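You operate a simulated robot arm through the tools that you are given. There is no shell and no other tool. Be economical: measure what you need, move in short steps, check, and stop when the job is done.

You are at the controls of a simulated robot arm. One attempt, no reset.

JOB
Warm the empty shrink oven to about 140 degrees on both zones and leave it heating.
Fine: power on, oven lid shut before START.

Only the result counts: the job must be done as asked and must still hold three seconds after the hand-in. Knocking over, shifting, dropping, spilling or breaking anything else fails it. Lids that push on must go on centred and level and be pressed home; caps that screw on are set level and turned clockwise until they are tight.

ROBOT AND FRAMES
A 7-joint arm with a two-finger parallel gripper, fixed in place. Base frame: the origin is at the foot of the arm, x ahead of it, y to its left, z up. Readings come in m, rad, newtons and seconds.
Its first joint turns from -1.152 to 1.152 rad. Payload 2.4 kg.
The tool frame sits at the grasp point between the pads (the TCP): z along the fingers, y along the line on which they close. The tips reach 0.03 m beyond it. Largest opening 0.094 m; finger width 0.028, thickness 0.01; the body of the gripper, 0.05 by 0.096 m, starts 0.055 m behind the TCP.
Orientation is that of the tool frame in the base frame, as a unit quaternion [x, y, z, w]. With the fingers straight down and closing along the base's y, the tool's x points along the base's -x, its y along +y and its z along -z.

CONTROLS
- The arm moves only by the tool send_rows. Its argument "motion" is a list of rows, each a list of 2 entries, a list of its own where there are three numbers: the shift along the tool's x, y, z in m, then the turn, a rotation vector about the tool's x, y, z in rad. In form: [[[tx, ty, tz], [wx, wy, wz]], ...]. A call has 1 to 12 rows; each row shifts and turns the commanded pose from where the row before left it, along the tool's axes as they then stand. "gripper" is the closure in counts, from 0 (fully open) to 255 (shut), set as the call begins (left out, the last holds). A row lasts 0.2 s, in which the tool goes at most 0.05 m and 0.15 rad; a call with a longer step from one row to the next is refused whole, and so is a gripper value outside its range. Where a pose cannot be reached the arm comes as near as it can. A force on the tool above 90 N (or 10 N above the force at the start of the call, whichever is more), or a blocked arm, ends the call early, and 0.2 s more pass. The fingers move at their own pace (about 0.153 m/s each) and stop on an object; they squeeze with about 34 N. The grip force told is the motor's: it shows also when the fingers shut on nothing. Time passes only in rows, and 0.2 s behind the last, so rows that do not move let the fingers close. It gives the time, the measured TCP pose, the force on the tool (base axes), the opening and the grip force at its end, in the units of the frame above (readings bear some noise), and new pictures: "views" is both (left out), scene, wrist or none.
- Cameras (640 x 400 px; columns grow to the right, rows downward): "scene" is fixed at [0.0456, 0.4768, 1.448]; the picture's right is [-0.70, -0.72, 0.00], its down [-0.38, 0.37, -0.85] and it looks along [0.61, -0.59, -0.53] (base axes); focal length 286 px, centre (320, 200). "wrist" rides on the gripper at [0.076, 0.014, -0.102] in the tool frame; the picture's right is [-0.18, 0.98, 0.00], its down [-0.75, -0.14, -0.64] and it looks along [-0.63, -0.12, 0.77] (tool axes); focal length 243 px, centre (320, 200). There is no depth. A picture from a camera that has moved, and an enlarged one, comes with that camera's place and axes in the base frame and with its lens.
- enlarge(camera, box): a new picture of the part [left, top, right, bottom] of that camera's present view, enlarged. It takes no simulated time.
- hand_in(): hands the job in; it is judged then, once.

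Go step by step. Nothing tells you positions but the pictures and the camera data: compare them with the known pose of the tool, close in by small moves and look again before you grip or let go. The budget is 120 turns and 170 pictures, counting those below and the enlarged ones. Unless the task says otherwise, let go and move clear before handing in, and close with one line.

The tools are called after ">>>" as a command line: name --argument value ..., lists and objects as JSON in quotes. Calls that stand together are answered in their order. send_rows: Moves the arm, as the interface text tells. Its arguments: {"type":"object","properties":{"motion":{"type":"array","items":{"type":"array"}},"gripper":{"type":"number"},"views":{"type":"string","enum":["both","scene","wrist","none"]}},"required":["motion"]} The other tools are called the same way: enlarge (camera, box) takes an enlarged picture of a part of a camera's view; hand_in () hands the job in.

At the start:

```text
t: 0.0
tcp_pos: [0.3098, 0.1903, 1.3125]
tool_rot: [0.0, 1.0, 0.001, 0.0]
contact_force: [-0.3, -0.1, 0.9]
opening: 0.094
grip_force: 0.1
```

scene: 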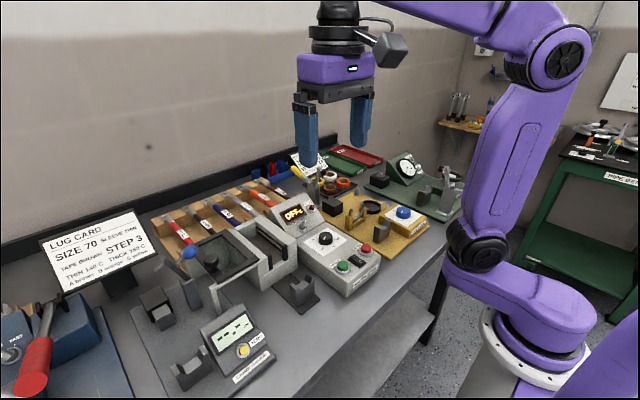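
wrist: 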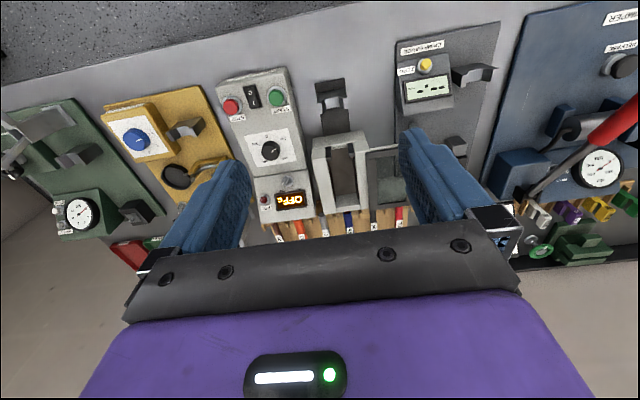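

I see a bench with a shrink oven in the middle: a control box with a knob, green and red buttons, a rocker and an OFF display. I'll enlarge the pictures to read it.

>>> enlarge --camera "scene" --box '[260, 180, 400, 300]'

>>> enlarge --camera "wrist" --box '[210, 60, 420, 240]'

>>> enlarge --camera "scene" --box '[140, 180, 320, 320]'

>>> enlarge --camera "scene" --box '[30, 190, 160, 300]'

```text
3.33 times, centred on (330, 240) of scene
camera zoom: at [0.0456, 0.4768, 1.448], right [-0.7, -0.72, 0.0], down [-0.38, 0.37, -0.85], along [0.61, -0.59, -0.53], focal length 953 px, centre (287, 67)
```

zoom: 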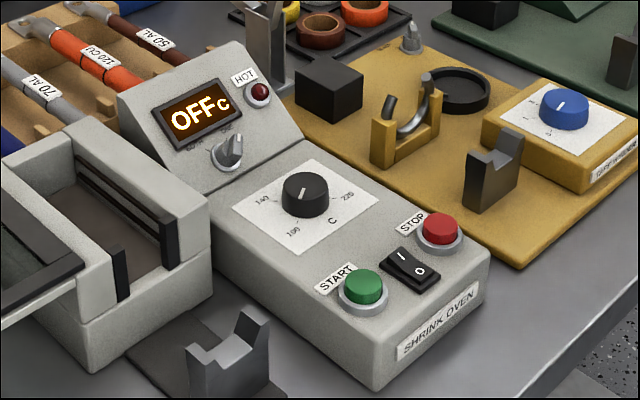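

```text
2.22 times, centred on (315, 150) of wrist
camera zoom: at [0.2333, 0.2041, 1.4144], right [0.18, 0.98, 0.0], down [0.75, -0.14, 0.64], along [0.63, -0.12, -0.77], focal length 539 px, centre (331, 311)
```

zoom: 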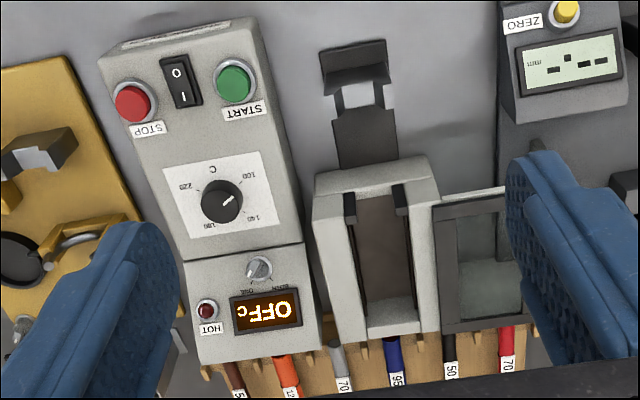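

```text
2.86 times, centred on (230, 250) of scene
camera zoom: at [0.0456, 0.4768, 1.448], right [-0.7, -0.72, 0.0], down [-0.38, 0.37, -0.85], along [0.61, -0.59, -0.53], focal length 817 px, centre (577, 57)
```

zoom: 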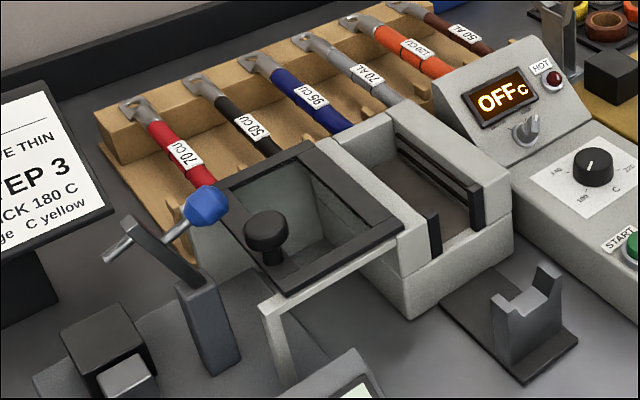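

```text
3.64 times, centred on (95, 245) of scene
camera zoom: at [0.0456, 0.4768, 1.448], right [-0.7, -0.72, 0.0], down [-0.38, 0.37, -0.85], along [0.61, -0.59, -0.53], focal length 1040 px, centre (1138, 36)
```

zoom: 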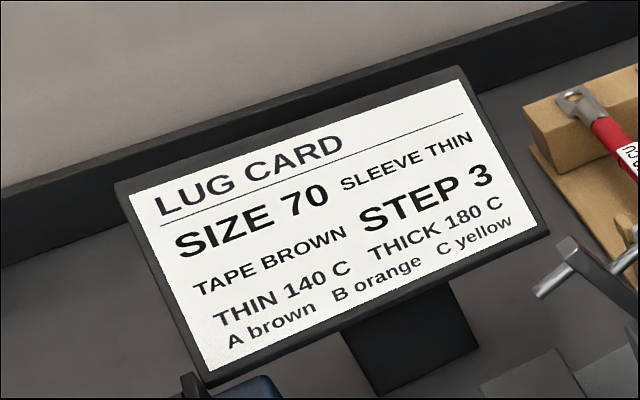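

I'll read the small selector and the dial more closely, and look at the lid rail.

>>> enlarge --camera "wrist" --box '[245, 120, 315, 164]'

>>> enlarge --camera "wrist" --box '[250, 165, 314, 215]'

>>> enlarge --camera "scene" --box '[295, 195, 375, 245]'

>>> enlarge --camera "wrist" --box '[300, 70, 440, 230]'

```text
9.09 times, centred on (280, 142) of wrist
camera zoom: at [0.2333, 0.2041, 1.4144], right [0.18, 0.98, 0.0], down [0.75, -0.14, 0.64], along [0.63, -0.12, -0.77], focal length 2206 px, centre (684, 727)
```

zoom: 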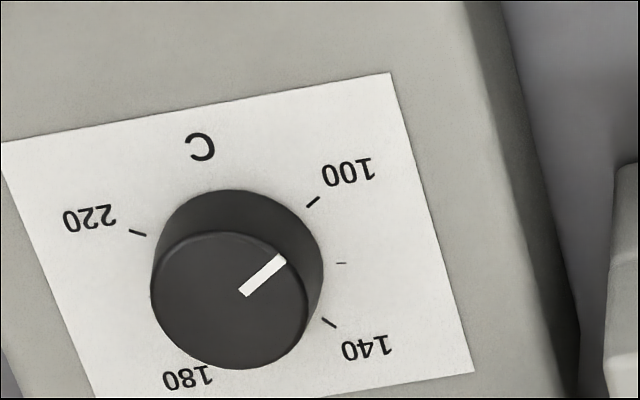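

```text
8.00 times, centred on (282, 190) of wrist
camera zoom: at [0.2333, 0.2041, 1.4144], right [0.18, 0.98, 0.0], down [0.75, -0.14, 0.64], along [0.63, -0.12, -0.77], focal length 1941 px, centre (624, 280)
```

zoom: 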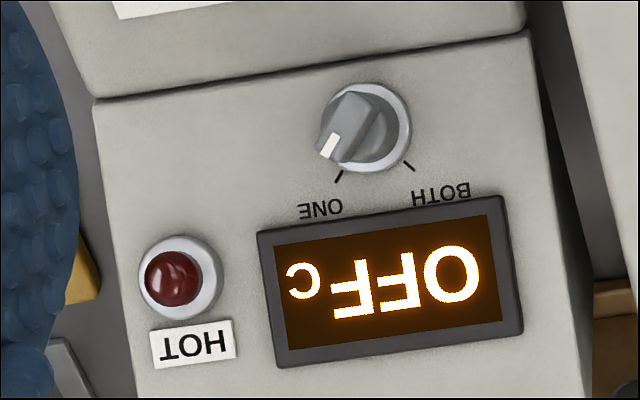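

```text
8.00 times, centred on (335, 220) of scene
camera zoom: at [0.0456, 0.4768, 1.448], right [-0.7, -0.72, 0.0], down [-0.38, 0.37, -0.85], along [0.61, -0.59, -0.53], focal length 2288 px, centre (200, 40)
```

zoom: 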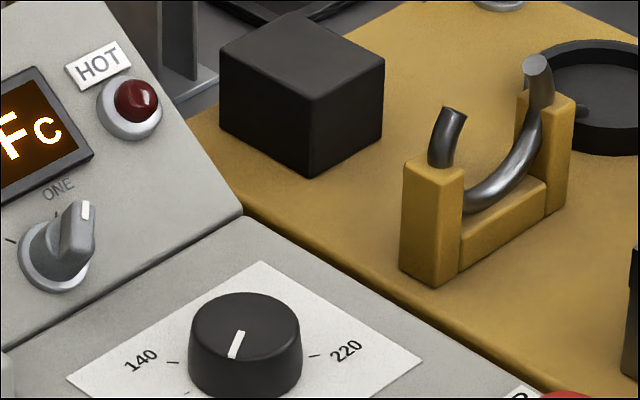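

```text
2.50 times, centred on (370, 150) of wrist
camera zoom: at [0.2333, 0.2041, 1.4144], right [0.18, 0.98, 0.0], down [0.75, -0.14, 0.64], along [0.63, -0.12, -0.77], focal length 606 px, centre (195, 325)
```

zoom: 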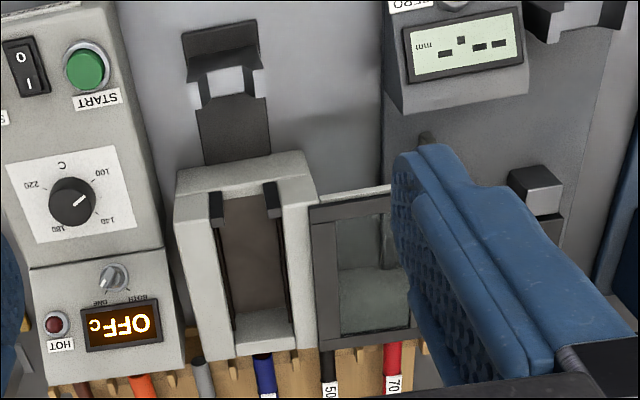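

The selector stands at ONE (BOTH is wanted), the dial sits near 100, the power is off and the lid is slid open to the left. I'll move the wrist camera for a better look at the lid first.

>>> send_rows --motion '[[[-0.01, 0.03, 0.03], [0, 0, 0]], [[-0.01, 0.03, 0.03], [0, 0, 0]], [[-0.01, 0.03, 0.03], [0, 0, 0]], [[-0.01, 0.02, 0.02], [0, 0, 0]]]'

```text
t: 1.0
tcp_pos: [0.3486, 0.3013, 1.2013]
tool_rot: [0.001, 1.0, 0.0, -0.001]
contact_force: [0.9, 0.0, 0.0]
opening: 0.0939
grip_force: 0.1
camera wrist: at [0.2731, 0.3146, 1.3042], right [0.19, 0.98, 0.0], down [0.75, -0.14, 0.64], along [0.63, -0.12, -0.77], focal length 243 px, centre (320, 200)
```

scene: 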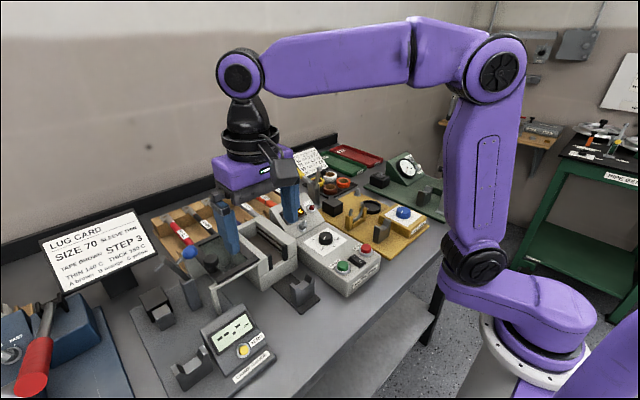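
wrist: 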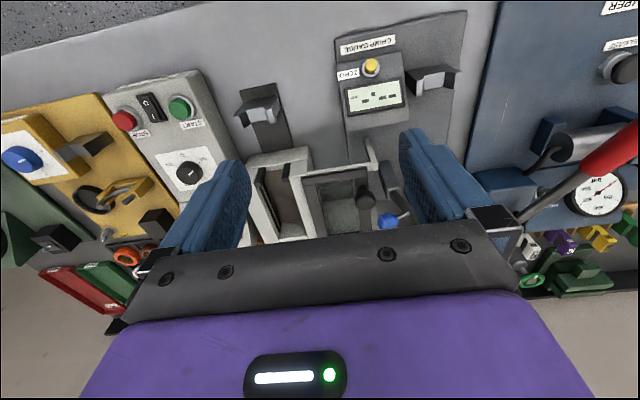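

>>> enlarge --camera "wrist" --box '[230, 130, 420, 245]'

>>> enlarge --camera "scene" --box '[140, 200, 310, 310]'

```text
3.37 times, centred on (325, 188) of wrist
camera zoom: at [0.2731, 0.3146, 1.3042], right [0.19, 0.98, 0.0], down [0.75, -0.14, 0.64], along [0.63, -0.12, -0.77], focal length 817 px, centre (303, 242)
```

zoom: 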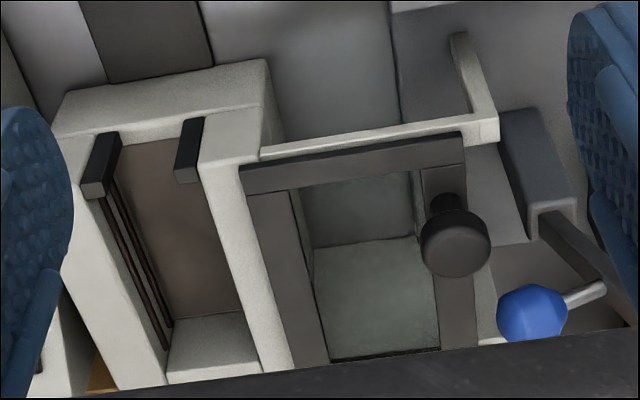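

```text
3.64 times, centred on (225, 255) of scene
camera zoom: at [0.0456, 0.4768, 1.448], right [-0.7, -0.72, 0.0], down [-0.38, 0.37, -0.85], along [0.61, -0.59, -0.53], focal length 1040 px, centre (666, 0)
```

zoom: 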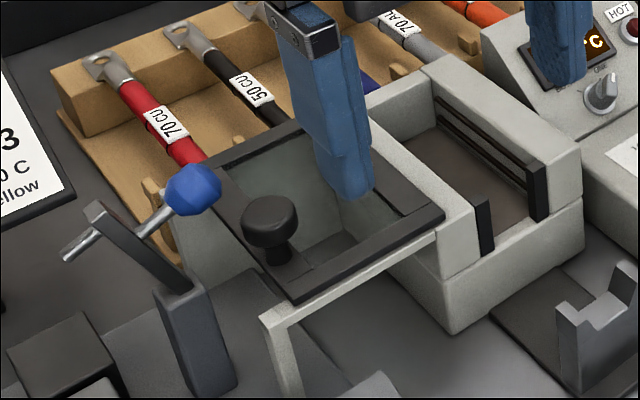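

The lid knob is at about (0.509, 0.338, top z 1.035), with a blue ball lever close behind it at (0.514, 0.365, 1.074) that I must not touch. I'll turn the gripper 90° so the fingers close along x.

>>> send_rows --motion '[[[0, 0, 0], [0, 0, -0.143]], [[0, 0, 0], [0, 0, -0.143]], [[0, 0, 0], [0, 0, -0.143]], [[0, 0, 0], [0, 0, -0.143]], [[0, 0, 0], [0, 0, -0.143]], [[0, 0, 0], [0, 0, -0.143]], [[0, 0, 0], [0, 0, -0.143]], [[0, 0, 0], [0, 0, -0.143]], [[0, 0, 0], [0, 0, -0.143]], [[0, 0, 0], [0, 0, -0.143]], [[0, 0, 0], [0, 0, -0.1408]]]' --gripper 80 --views "none"

```text
t: 3.4
tcp_pos: [0.35, 0.3007, 1.202]
tool_rot: [0.708, -0.707, 0.0, -0.001]
contact_force: [0.5, 0.3, 0.9]
opening: 0.0645
grip_force: 0.0
```

Now I move above the knob, still high.

>>> send_rows --motion '[[[-0.006, -0.04, 0.02], [0, 0, 0]], [[-0.006, -0.04, 0.02], [0, 0, 0]], [[-0.006, -0.04, 0.02], [0, 0, 0]], [[-0.006, -0.039, 0.02], [0, 0, 0]]]'

```text
t: 4.4
tcp_pos: [0.5106, 0.3258, 1.1218]
tool_rot: [-0.707, 0.708, 0.001, 0.0]
contact_force: [-0.1, -0.4, -0.9]
opening: 0.0642
grip_force: 0.2
camera wrist: at [0.4958, 0.2475, 1.2245], right [-0.98, 0.19, 0.0], down [0.14, 0.75, 0.64], along [0.12, 0.63, -0.77], focal length 243 px, centre (320, 200)
```

scene: 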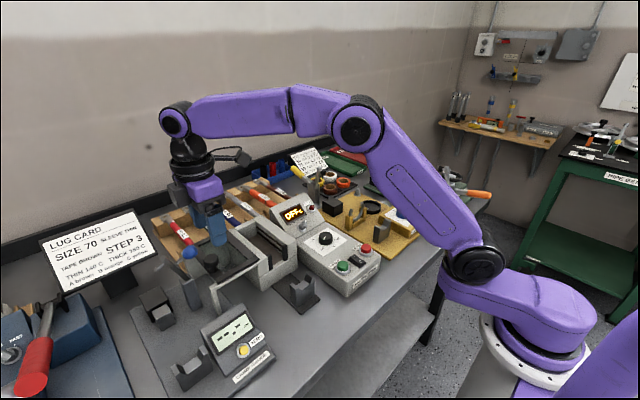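
wrist: 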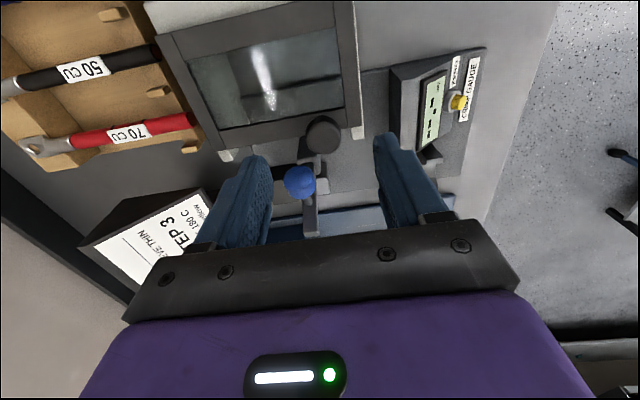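

The knob is confirmed at about (0.510, 0.335) and the ball at about (0.533, 0.363). I'll narrow the opening, lower to just above the knob and check.

>>> send_rows --motion '[[[0.002, 0, 0.01], [0, 0, 0]], [[0, 0, 0.02], [0, 0, 0]], [[0, 0, 0.012], [0, 0, 0]]]' --gripper 122

>>> enlarge --camera "wrist" --box '[220, 80, 420, 230]'

>>> enlarge --camera "scene" --box '[160, 200, 280, 300]'

```text
t: 5.2
tcp_pos: [0.5091, 0.3222, 1.0803]
tool_rot: [-0.707, 0.708, 0.0, 0.0]
contact_force: [0.3, -0.8, 0.3]
opening: 0.0491
grip_force: 0.0
camera wrist: at [0.4949, 0.2454, 1.1824], right [-0.98, 0.19, 0.0], down [0.14, 0.75, 0.64], along [0.12, 0.63, -0.77], focal length 243 px, centre (320, 200)
```

scene: 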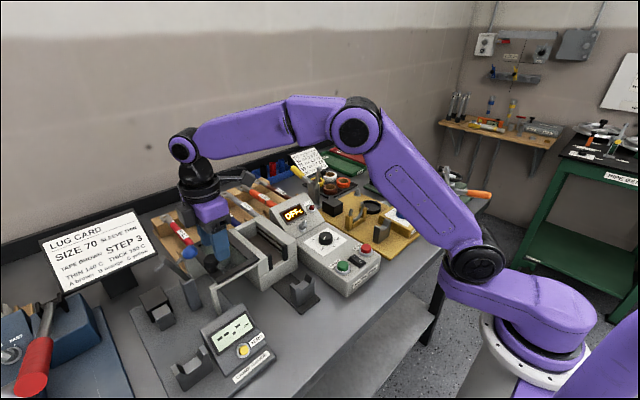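
wrist: 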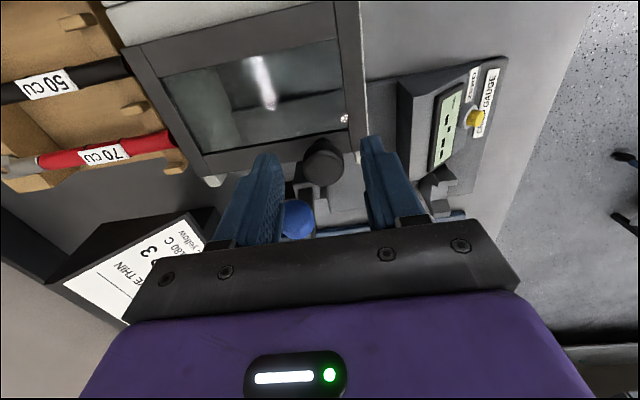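

```text
2.67 times, centred on (320, 155) of wrist
camera zoom: at [0.4949, 0.2454, 1.1824], right [-0.98, 0.19, 0.0], down [0.14, 0.75, 0.64], along [0.12, 0.63, -0.77], focal length 647 px, centre (320, 320)
```

zoom: 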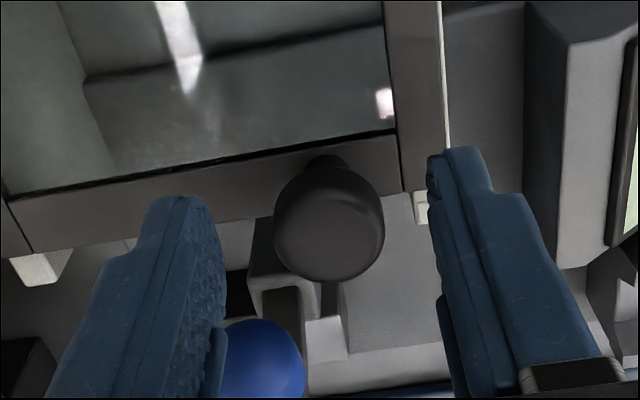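

```text
4.00 times, centred on (220, 250) of scene
camera zoom: at [0.0456, 0.4768, 1.448], right [-0.7, -0.72, 0.0], down [-0.38, 0.37, -0.85], along [0.61, -0.59, -0.53], focal length 1144 px, centre (720, 0)
```

zoom: 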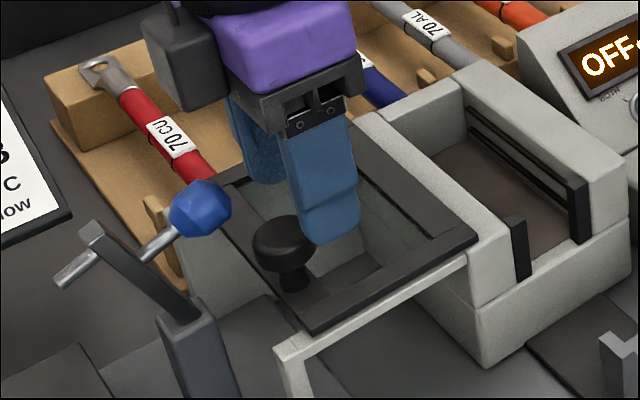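

Fingers straddle the knob with the ball clear by over a centimetre. I'll go down and grip.

>>> send_rows --motion '[[[-0.002, 0, 0.015], [0, 0, 0]], [[-0.002, 0, 0.015], [0, 0, 0]], [[0, 0, 0], [0, 0, 0]]]'

>>> enlarge --camera "scene" --box '[160, 200, 280, 300]'

```text
t: 6.0
tcp_pos: [0.5079, 0.328, 1.0496]
tool_rot: [-0.706, 0.708, -0.001, 0.0]
contact_force: [-0.2, 0.1, -0.6]
opening: 0.049
grip_force: 0.1
camera wrist: at [0.4944, 0.2496, 1.1521], right [-0.98, 0.19, 0.0], down [0.14, 0.75, 0.64], along [0.12, 0.63, -0.77], focal length 243 px, centre (320, 200)
```

scene: 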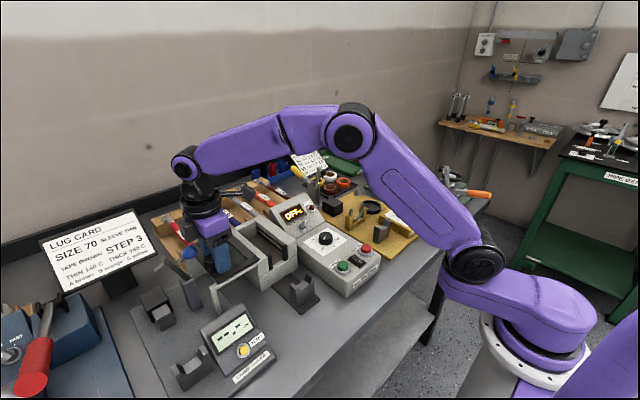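
wrist: 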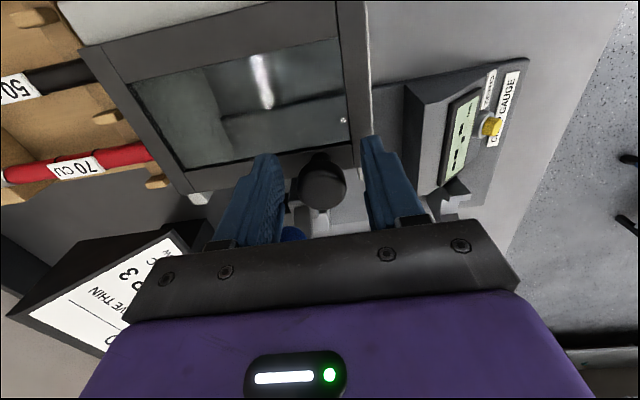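

```text
4.00 times, centred on (220, 250) of scene
camera zoom: at [0.0456, 0.4768, 1.448], right [-0.7, -0.72, 0.0], down [-0.38, 0.37, -0.85], along [0.61, -0.59, -0.53], focal length 1144 px, centre (720, 0)
```

zoom: 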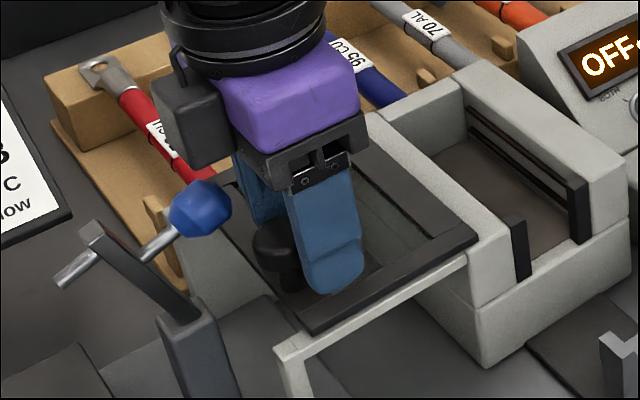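

The fingers are either side of the knob; I close the grip.

>>> send_rows --motion '[[[0, 0, 0], [0, 0, 0]], [[0, 0, 0], [0, 0, 0]]]' --gripper 255 --views "wrist"

```text
t: 6.6
tcp_pos: [0.5102, 0.3268, 1.0491]
tool_rot: [-0.706, 0.708, -0.001, 0.001]
contact_force: [8.2, 0.7, -4.1]
opening: 0.029
grip_force: 44.8
camera wrist: at [0.4952, 0.249, 1.1521], right [-0.98, 0.19, 0.0], down [0.14, 0.75, 0.64], along [0.12, 0.63, -0.77], focal length 243 px, centre (320, 200)
```

wrist: 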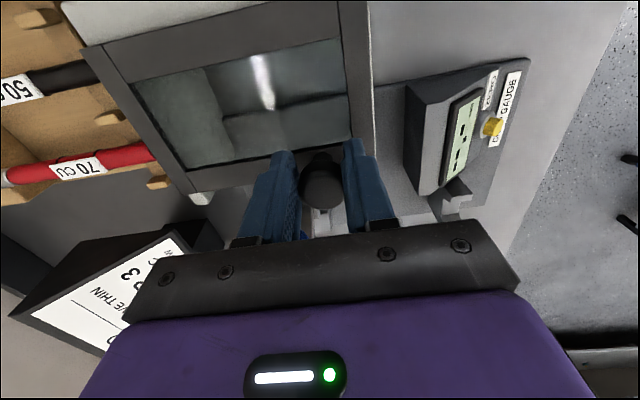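

The knob is gripped (0.029 m). I slide the lid towards -y in small steps.

>>> send_rows --motion '[[[0.005, -0.002, 0], [0, 0, 0]], [[0.01, 0, 0], [0, 0, 0]], [[0.01, 0, 0], [0, 0, 0]], [[0.01, 0, 0], [0, 0, 0]]]' --views "scene"

>>> enlarge --camera "scene" --box '[160, 190, 320, 300]'

```text
t: 7.6
tcp_pos: [0.5097, 0.2923, 1.0501]
tool_rot: [-0.706, 0.708, 0.0, -0.001]
contact_force: [-4.3, 1.6, -3.5]
opening: 0.0289
grip_force: 45.2
```

scene: 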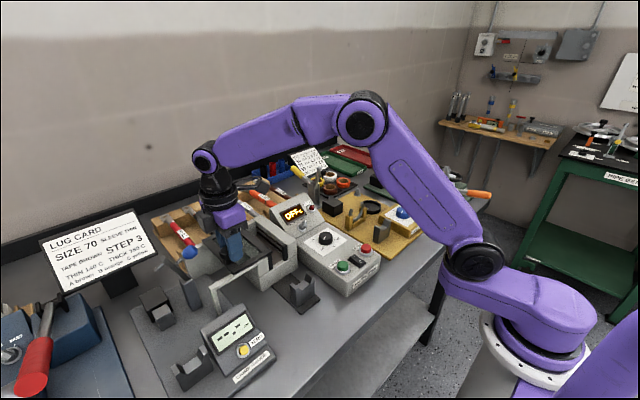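

```text
3.64 times, centred on (240, 245) of scene
camera zoom: at [0.0455, 0.4768, 1.448], right [-0.7, -0.72, 0.0], down [-0.38, 0.37, -0.85], along [0.61, -0.59, -0.53], focal length 1040 px, centre (611, 36)
```

zoom: 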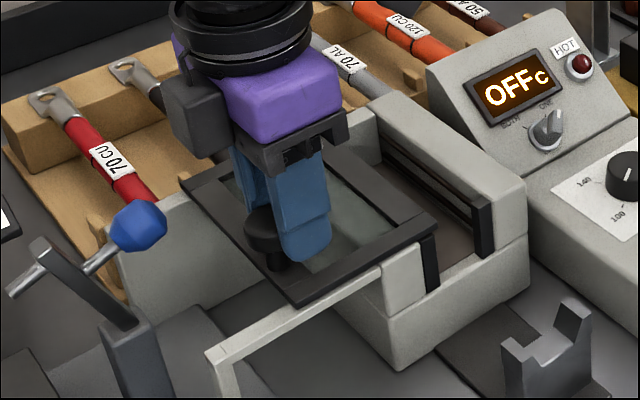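

The lid slides freely. I continue.

>>> send_rows --motion '[[[0.01, 0.0005, 0], [0, 0, 0]], [[0.01, 0, 0], [0, 0, 0]], [[0.01, 0, 0], [0, 0, 0]], [[0.01, 0, 0], [0, 0, 0]]]' --views "none"

>>> enlarge --camera "scene" --box '[160, 190, 320, 300]'

```text
t: 8.6
tcp_pos: [0.5095, 0.2516, 1.0497]
tool_rot: [-0.707, 0.707, 0.0, -0.001]
contact_force: [-2.4, 1.1, -5.9]
opening: 0.0293
grip_force: 45.3
```

```text
3.64 times, centred on (240, 245) of scene
camera zoom: at [0.0456, 0.4769, 1.448], right [-0.7, -0.72, 0.0], down [-0.38, 0.37, -0.85], along [0.61, -0.59, -0.53], focal length 1040 px, centre (611, 36)
```

zoom: 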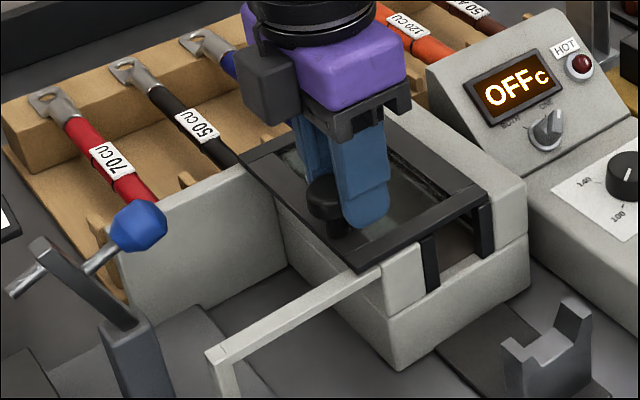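

Nearly over the oven; smaller steps now.

>>> send_rows --motion '[[[0.004, 0, 0], [0, 0, 0]], [[0.004, 0, 0], [0, 0, 0]]]' --views "none"

>>> enlarge --camera "scene" --box '[210, 200, 310, 290]'

```text
t: 9.2
tcp_pos: [0.5094, 0.2447, 1.05]
tool_rot: [-0.706, 0.708, 0.0, 0.0]
contact_force: [-4.6, 0.0, -10.6]
opening: 0.0293
grip_force: 45.1
```

```text
4.44 times, centred on (260, 245) of scene
camera zoom: at [0.0457, 0.4769, 1.448], right [-0.7, -0.72, 0.0], down [-0.38, 0.37, -0.85], along [0.61, -0.59, -0.53], focal length 1271 px, centre (587, 0)
```

zoom: 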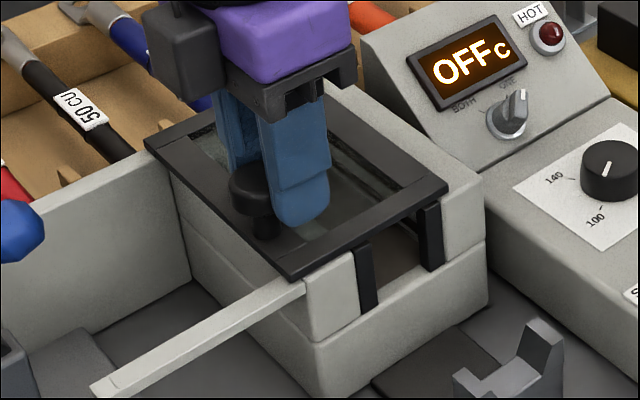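

>>> send_rows --motion '[[[0.004, 0, 0], [0, 0, 0]], [[0.004, 0, 0], [0, 0, 0]], [[0.004, 0, 0], [0, 0, 0]]]' --views "none"

>>> enlarge --camera "scene" --box '[210, 200, 310, 290]'

```text
t: 10.0
tcp_pos: [0.5107, 0.232, 1.049]
tool_rot: [-0.707, 0.707, -0.001, 0.0]
contact_force: [-3.9, 0.3, -10.3]
opening: 0.0291
grip_force: 44.8
```

```text
4.44 times, centred on (260, 245) of scene
camera zoom: at [0.0457, 0.4769, 1.448], right [-0.7, -0.72, 0.0], down [-0.38, 0.37, -0.85], along [0.61, -0.59, -0.53], focal length 1271 px, centre (587, 0)
```

zoom: 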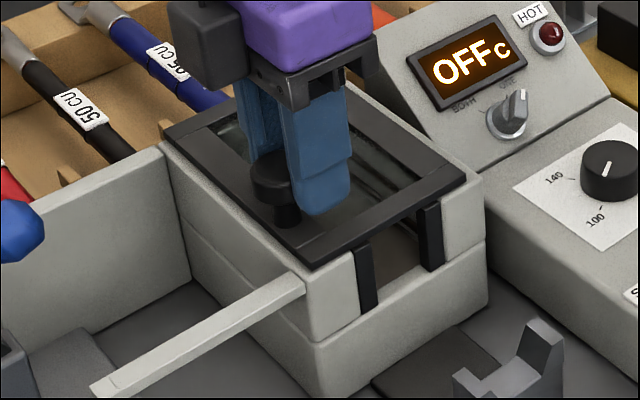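

>>> send_rows --motion '[[[0.003, 0, 0], [0, 0, 0]], [[0.003, 0, 0], [0, 0, 0]], [[0.003, 0, 0], [0, 0, 0]]]' --views "none"

>>> enlarge --camera "scene" --box '[210, 200, 310, 290]'

```text
t: 10.8
tcp_pos: [0.5106, 0.2291, 1.0499]
tool_rot: [0.709, -0.705, -0.001, -0.004]
contact_force: [4.3, 28.1, -13.8]
opening: 0.0289
grip_force: 44.9
```

```text
4.44 times, centred on (260, 245) of scene
camera zoom: at [0.046, 0.4778, 1.4477], right [-0.7, -0.72, 0.0], down [-0.38, 0.37, -0.85], along [0.61, -0.59, -0.53], focal length 1271 px, centre (587, 0)
```

zoom: 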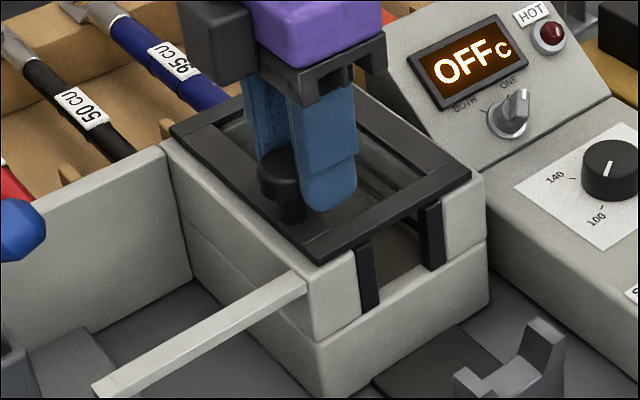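

The lid has hit its end stop, fully over the oven. I relax, release and rise.

>>> send_rows --motion '[[[-0.005, 0, 0], [0, 0, 0]]]' --views "none"

>>> send_rows --motion '[[[0, 0, 0], [0, 0, 0]], [[0, 0, 0], [0, 0, 0]], [[0, 0, -0.04], [0, 0, 0]], [[0, 0, -0.04], [0, 0, 0]], [[0.03, 0.03, -0.02], [0, 0, 0]], [[0.03, 0.03, 0], [0, 0, 0]]]' --gripper 122 --views "both"

>>> enlarge --camera "scene" --box '[210, 200, 310, 290]'

```text
t: 11.2
tcp_pos: [0.509, 0.229, 1.0499]
tool_rot: [-0.707, 0.708, 0.0, 0.0]
contact_force: [-1.6, 15.5, -8.3]
opening: 0.029
grip_force: 44.5
```

```text
t: 12.6
tcp_pos: [0.4499, 0.1665, 1.1496]
tool_rot: [-0.707, 0.708, 0.0, -0.001]
contact_force: [-0.3, -1.4, -0.3]
opening: 0.0488
grip_force: 0.0
camera wrist: at [0.4359, 0.0905, 1.2528], right [-0.98, 0.19, 0.0], down [0.14, 0.75, 0.64], along [0.12, 0.63, -0.77], focal length 243 px, centre (320, 200)
```

scene: 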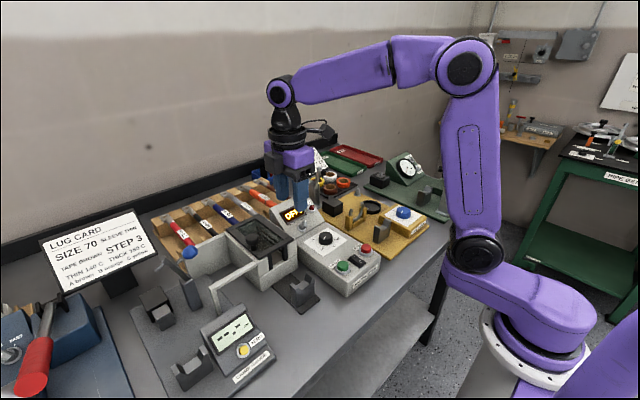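
wrist: 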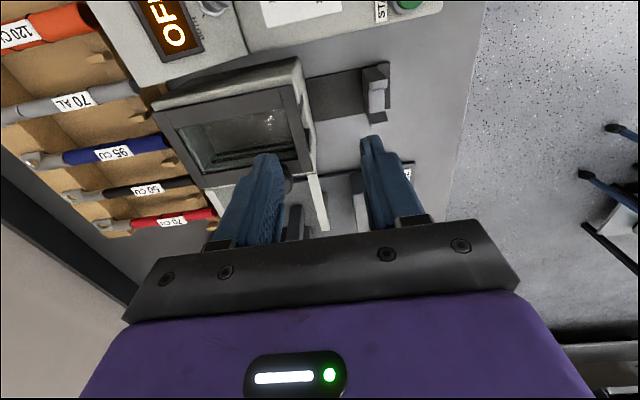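

```text
4.44 times, centred on (260, 245) of scene
camera zoom: at [0.0456, 0.4768, 1.4481], right [-0.7, -0.72, 0.0], down [-0.38, 0.37, -0.85], along [0.61, -0.59, -0.53], focal length 1271 px, centre (587, 0)
```

zoom: 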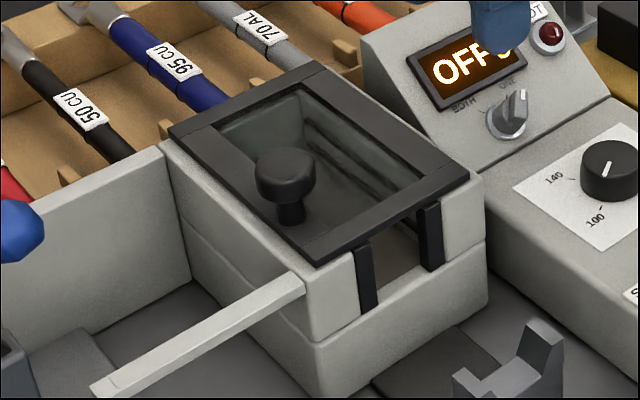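

The lid is shut. I turn the gripper back so the camera faces forward, and go to look at the controls.

>>> send_rows --motion '[[[0.03, 0.04, 0], [0, 0, 0]], [[0, 0, 0], [0, 0, 0.143]], [[0, 0, 0], [0, 0, 0.143]], [[0, 0, 0], [0, 0, 0.143]], [[0, 0, 0], [0, 0, 0.143]], [[0, 0, 0], [0, 0, 0.143]], [[0, 0, 0], [0, 0, 0.143]], [[0, 0, 0], [0, 0, 0.143]], [[0, 0, 0], [0, 0, 0.143]], [[0, 0, 0], [0, 0, 0.143]], [[0, 0, 0], [0, 0, 0.143]], [[0, 0, 0], [0, 0, 0.1408]]]' --views "none"

>>> send_rows --motion '[[[0.035, -0.03, 0], [0, 0, 0]], [[0.035, -0.03, 0], [0, 0, 0]], [[0.03, -0.02, 0], [0, 0, 0]]]' --views "both"

```text
t: 15.2
tcp_pos: [0.4104, 0.1389, 1.1505]
tool_rot: [0.002, 1.0, 0.0, 0.001]
contact_force: [-0.5, -0.6, -0.1]
opening: 0.0493
grip_force: 0.1
```

```text
t: 16.0
tcp_pos: [0.3098, 0.0578, 1.151]
tool_rot: [0.0, 1.0, -0.001, 0.0]
contact_force: [0.6, 0.1, 0.4]
opening: 0.0492
grip_force: 0.1
camera wrist: at [0.2335, 0.0712, 1.2527], right [0.18, 0.98, 0.0], down [0.75, -0.14, 0.64], along [0.63, -0.12, -0.77], focal length 243 px, centre (320, 200)
```

scene: 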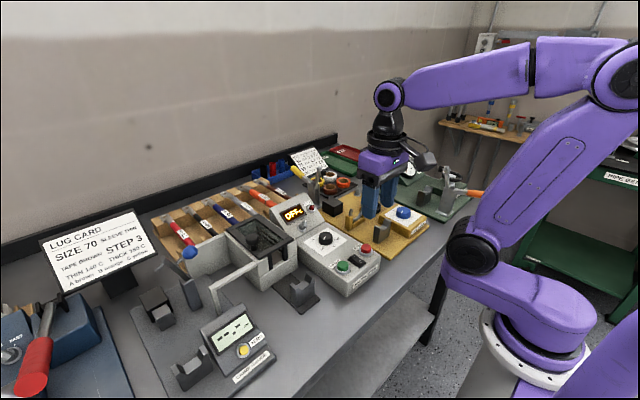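
wrist: 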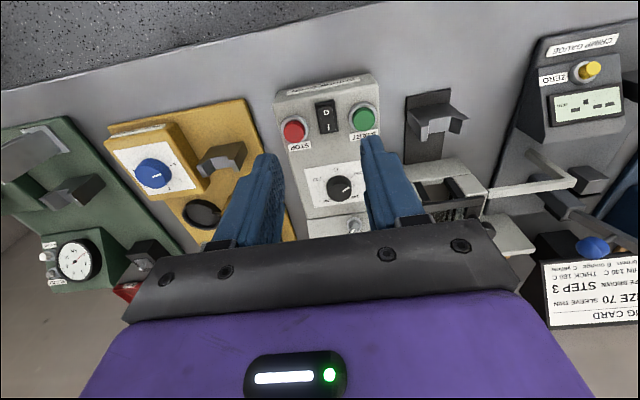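

>>> enlarge --camera "wrist" --box '[270, 70, 390, 150]'

>>> enlarge --camera "scene" --box '[300, 220, 400, 290]'

>>> enlarge --camera "wrist" --box '[300, 150, 390, 230]'

```text
5.00 times, centred on (330, 110) of wrist
camera zoom: at [0.2335, 0.0712, 1.2527], right [0.18, 0.98, 0.0], down [0.75, -0.14, 0.64], along [0.63, -0.12, -0.77], focal length 1213 px, centre (270, 650)
```

zoom: 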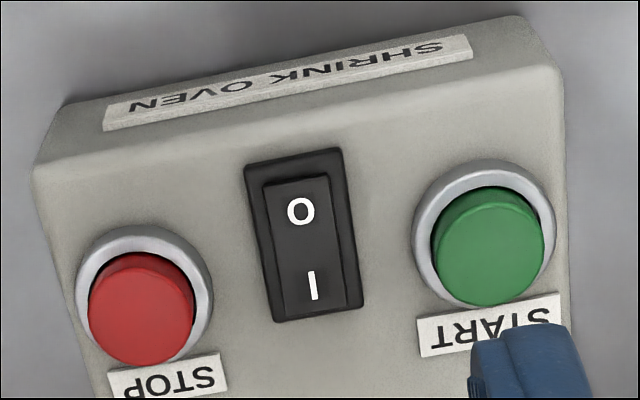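

```text
5.71 times, centred on (350, 255) of scene
camera zoom: at [0.0456, 0.4768, 1.4481], right [-0.7, -0.72, 0.0], down [-0.38, 0.37, -0.85], along [0.61, -0.59, -0.53], focal length 1634 px, centre (149, -114)
```

zoom: 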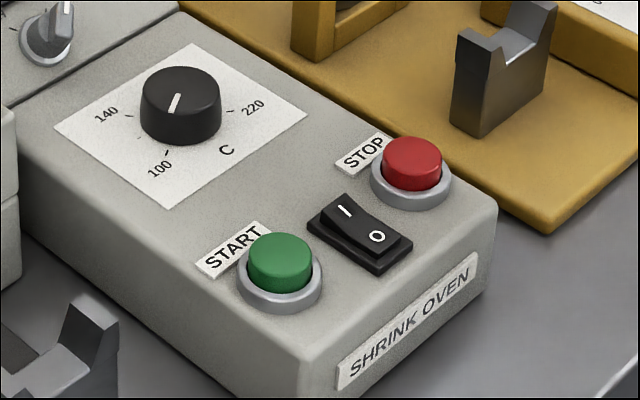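

```text
5.00 times, centred on (345, 190) of wrist
camera zoom: at [0.2335, 0.0712, 1.2527], right [0.18, 0.98, 0.0], down [0.75, -0.14, 0.64], along [0.63, -0.12, -0.77], focal length 1213 px, centre (195, 250)
```

zoom: 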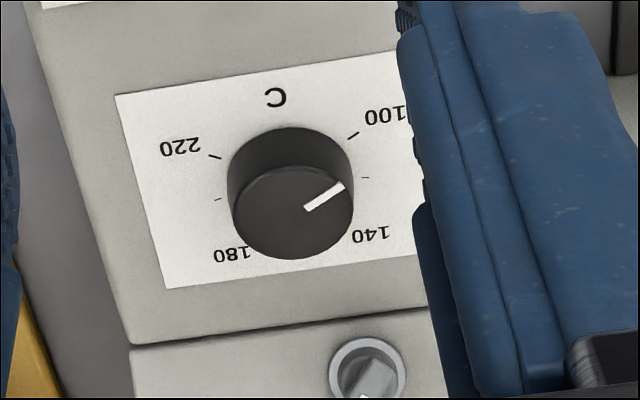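

The rocker's I half is at about (0.356, 0.060, 0.967), START at about (0.353, 0.101, 0.972). I close the fingers and hover over the I half for a check.

>>> send_rows --motion '[[[-0.018, 0.001, 0.03], [0, 0, 0]], [[-0.018, 0.001, 0.03], [0, 0, 0]], [[-0.018, 0, 0.03], [0, 0, 0]], [[0, 0, 0.025], [0, 0, 0]]]' --gripper 255

>>> enlarge --camera "wrist" --box '[220, 80, 420, 230]'

>>> enlarge --camera "scene" --box '[300, 200, 420, 290]'

```text
t: 17.0
tcp_pos: [0.3647, 0.0599, 1.0348]
tool_rot: [0.001, 1.0, 0.0, 0.0]
contact_force: [0.7, -0.3, 0.3]
opening: 0.0
grip_force: 32.9
camera wrist: at [0.2878, 0.0733, 1.1369], right [0.19, 0.98, 0.0], down [0.75, -0.14, 0.64], along [0.63, -0.12, -0.77], focal length 243 px, centre (320, 200)
```

scene: 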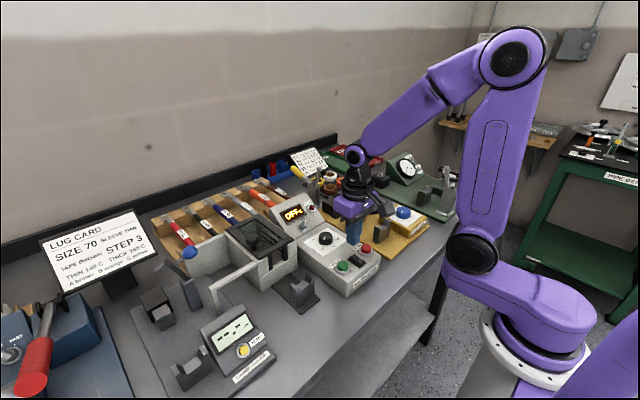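
wrist: 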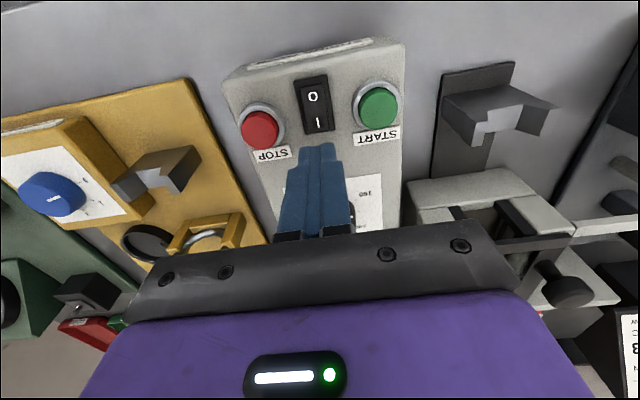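

```text
2.67 times, centred on (320, 155) of wrist
camera zoom: at [0.2878, 0.0733, 1.1369], right [0.19, 0.98, 0.0], down [0.75, -0.14, 0.64], along [0.63, -0.12, -0.77], focal length 647 px, centre (320, 320)
```

zoom: 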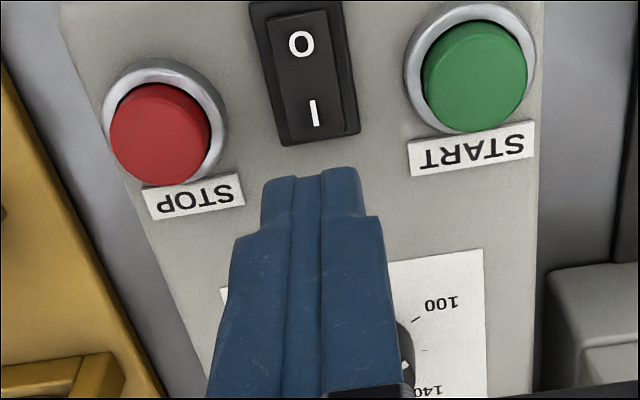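

```text
4.44 times, centred on (360, 245) of scene
camera zoom: at [0.0456, 0.4768, 1.448], right [-0.7, -0.72, 0.0], down [-0.38, 0.37, -0.85], along [0.61, -0.59, -0.53], focal length 1271 px, centre (142, 0)
```

zoom: 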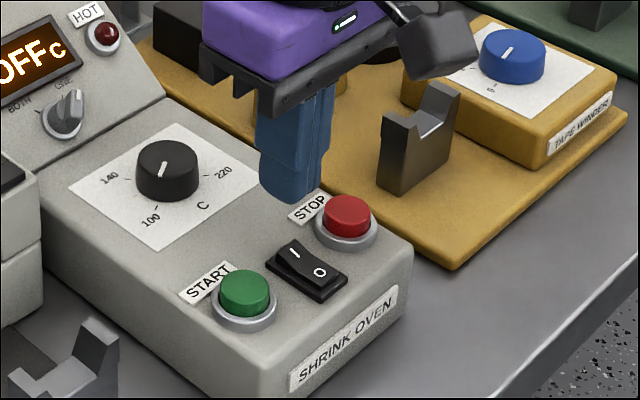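

The fingertips line up with the rocker in y. I lower in small steps onto the I half.

>>> send_rows --motion '[[[0.001, 0, 0.01], [0, 0, 0]], [[0, 0, 0.01], [0, 0, 0]], [[0, 0, 0.005], [0, 0, 0]]]' --views "none"

>>> enlarge --camera "scene" --box '[300, 210, 400, 290]'

```text
t: 17.8
tcp_pos: [0.3631, 0.0609, 1.0088]
tool_rot: [0.0, 1.0, 0.0, 0.0]
contact_force: [-0.3, 0.9, 1.2]
opening: 0.0
grip_force: 33.5
```

```text
5.00 times, centred on (350, 250) of scene
camera zoom: at [0.0456, 0.4768, 1.448], right [-0.7, -0.72, 0.0], down [-0.38, 0.37, -0.85], along [0.61, -0.59, -0.53], focal length 1430 px, centre (170, -50)
```

zoom: 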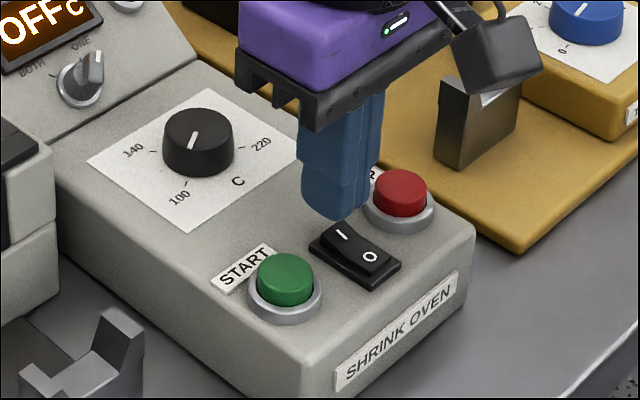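

>>> send_rows --motion '[[[0.001, -0.001, 0.005], [0, 0, 0]], [[0, 0, 0.003], [0, 0, 0]], [[0, 0, 0.002], [0, 0, 0]]]' --views "none"

>>> enlarge --camera "scene" --box '[300, 210, 400, 290]'

```text
t: 18.6
tcp_pos: [0.3631, 0.0583, 0.9995]
tool_rot: [0.001, 1.0, 0.0, 0.001]
contact_force: [0.3, 0.5, -0.5]
opening: 0.0
grip_force: 33.0
```

```text
5.00 times, centred on (350, 250) of scene
camera zoom: at [0.0456, 0.4768, 1.448], right [-0.7, -0.72, 0.0], down [-0.38, 0.37, -0.85], along [0.61, -0.59, -0.53], focal length 1430 px, centre (170, -50)
```

zoom: 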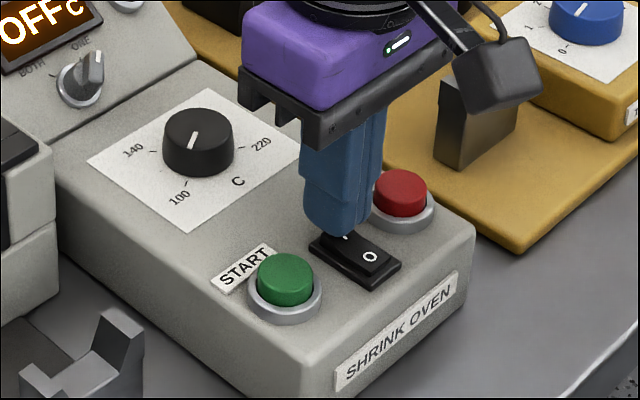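

>>> send_rows --motion '[[[0, 0, 0.003], [0, 0, 0]], [[0, 0, 0.003], [0, 0, 0]]]' --views "none"

>>> enlarge --camera "scene" --box '[260, 190, 400, 290]'

```text
t: 19.2
tcp_pos: [0.3621, 0.0581, 0.9952]
tool_rot: [0.0, 1.0, -0.001, 0.002]
contact_force: [-5.3, -1.5, 46.8]
opening: 0.0001
grip_force: 32.6
```

```text
4.00 times, centred on (330, 240) of scene
camera zoom: at [0.0449, 0.4767, 1.4481], right [-0.7, -0.72, 0.0], down [-0.38, 0.37, -0.85], along [0.61, -0.59, -0.53], focal length 1144 px, centre (280, 40)
```

zoom: 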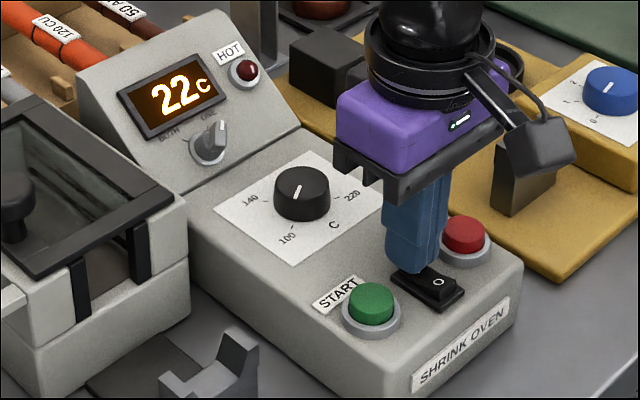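

Power is on: the display reads 22 °C. I rise and look at the selector on the sloped face.

>>> send_rows --motion '[[[0, 0, -0.03], [0, 0, 0]], [[0, 0.01, -0.04], [0, 0, 0]], [[-0.01, 0.01, -0.04], [0, 0, 0]], [[-0.01, 0.01, -0.04], [0, 0, 0]]]' --gripper 80

>>> enlarge --camera "wrist" --box '[240, 110, 400, 230]'

>>> enlarge --camera "scene" --box '[260, 190, 380, 270]'

```text
t: 20.2
tcp_pos: [0.3826, 0.0887, 1.1442]
tool_rot: [0.0, 1.0, 0.0, -0.001]
contact_force: [-0.5, 1.0, 0.2]
opening: 0.0641
grip_force: 0.0
camera wrist: at [0.3057, 0.1021, 1.2468], right [0.19, 0.98, 0.0], down [0.75, -0.14, 0.64], along [0.63, -0.12, -0.77], focal length 243 px, centre (320, 200)
```

scene: 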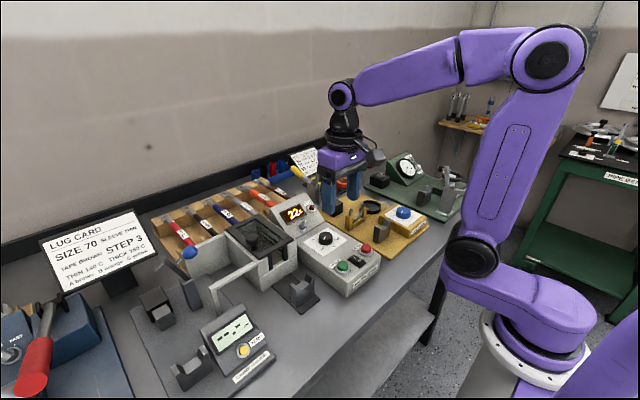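
wrist: 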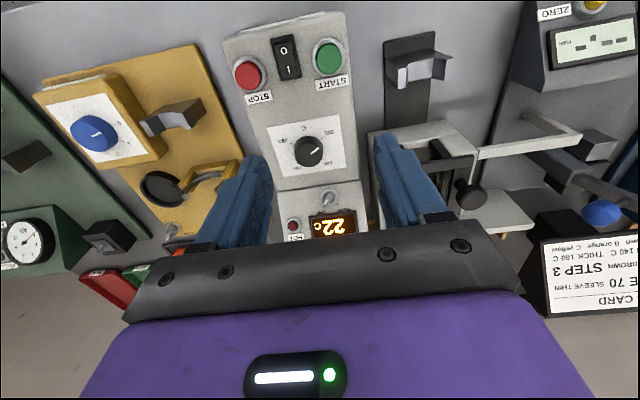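

```text
3.33 times, centred on (320, 170) of wrist
camera zoom: at [0.3057, 0.1021, 1.2468], right [0.19, 0.98, 0.0], down [0.75, -0.14, 0.64], along [0.63, -0.12, -0.77], focal length 809 px, centre (320, 300)
```

zoom: 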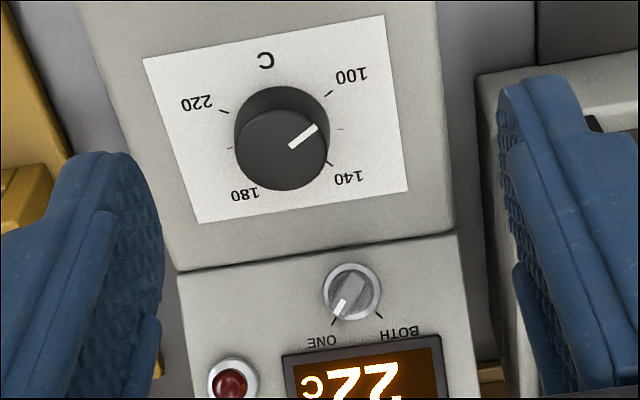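

```text
5.00 times, centred on (320, 230) of scene
camera zoom: at [0.0456, 0.4768, 1.448], right [-0.7, -0.72, 0.0], down [-0.38, 0.37, -0.85], along [0.61, -0.59, -0.53], focal length 1430 px, centre (320, 50)
```

zoom: 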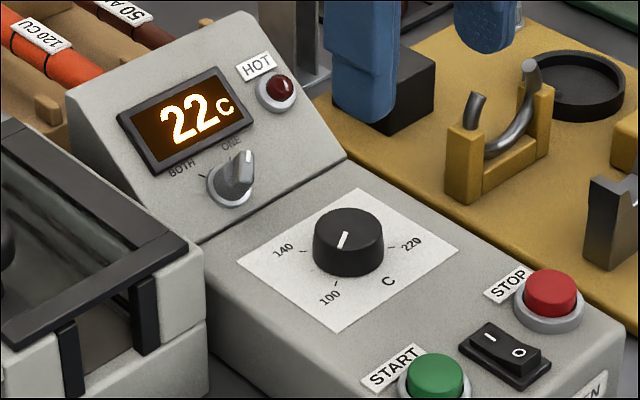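

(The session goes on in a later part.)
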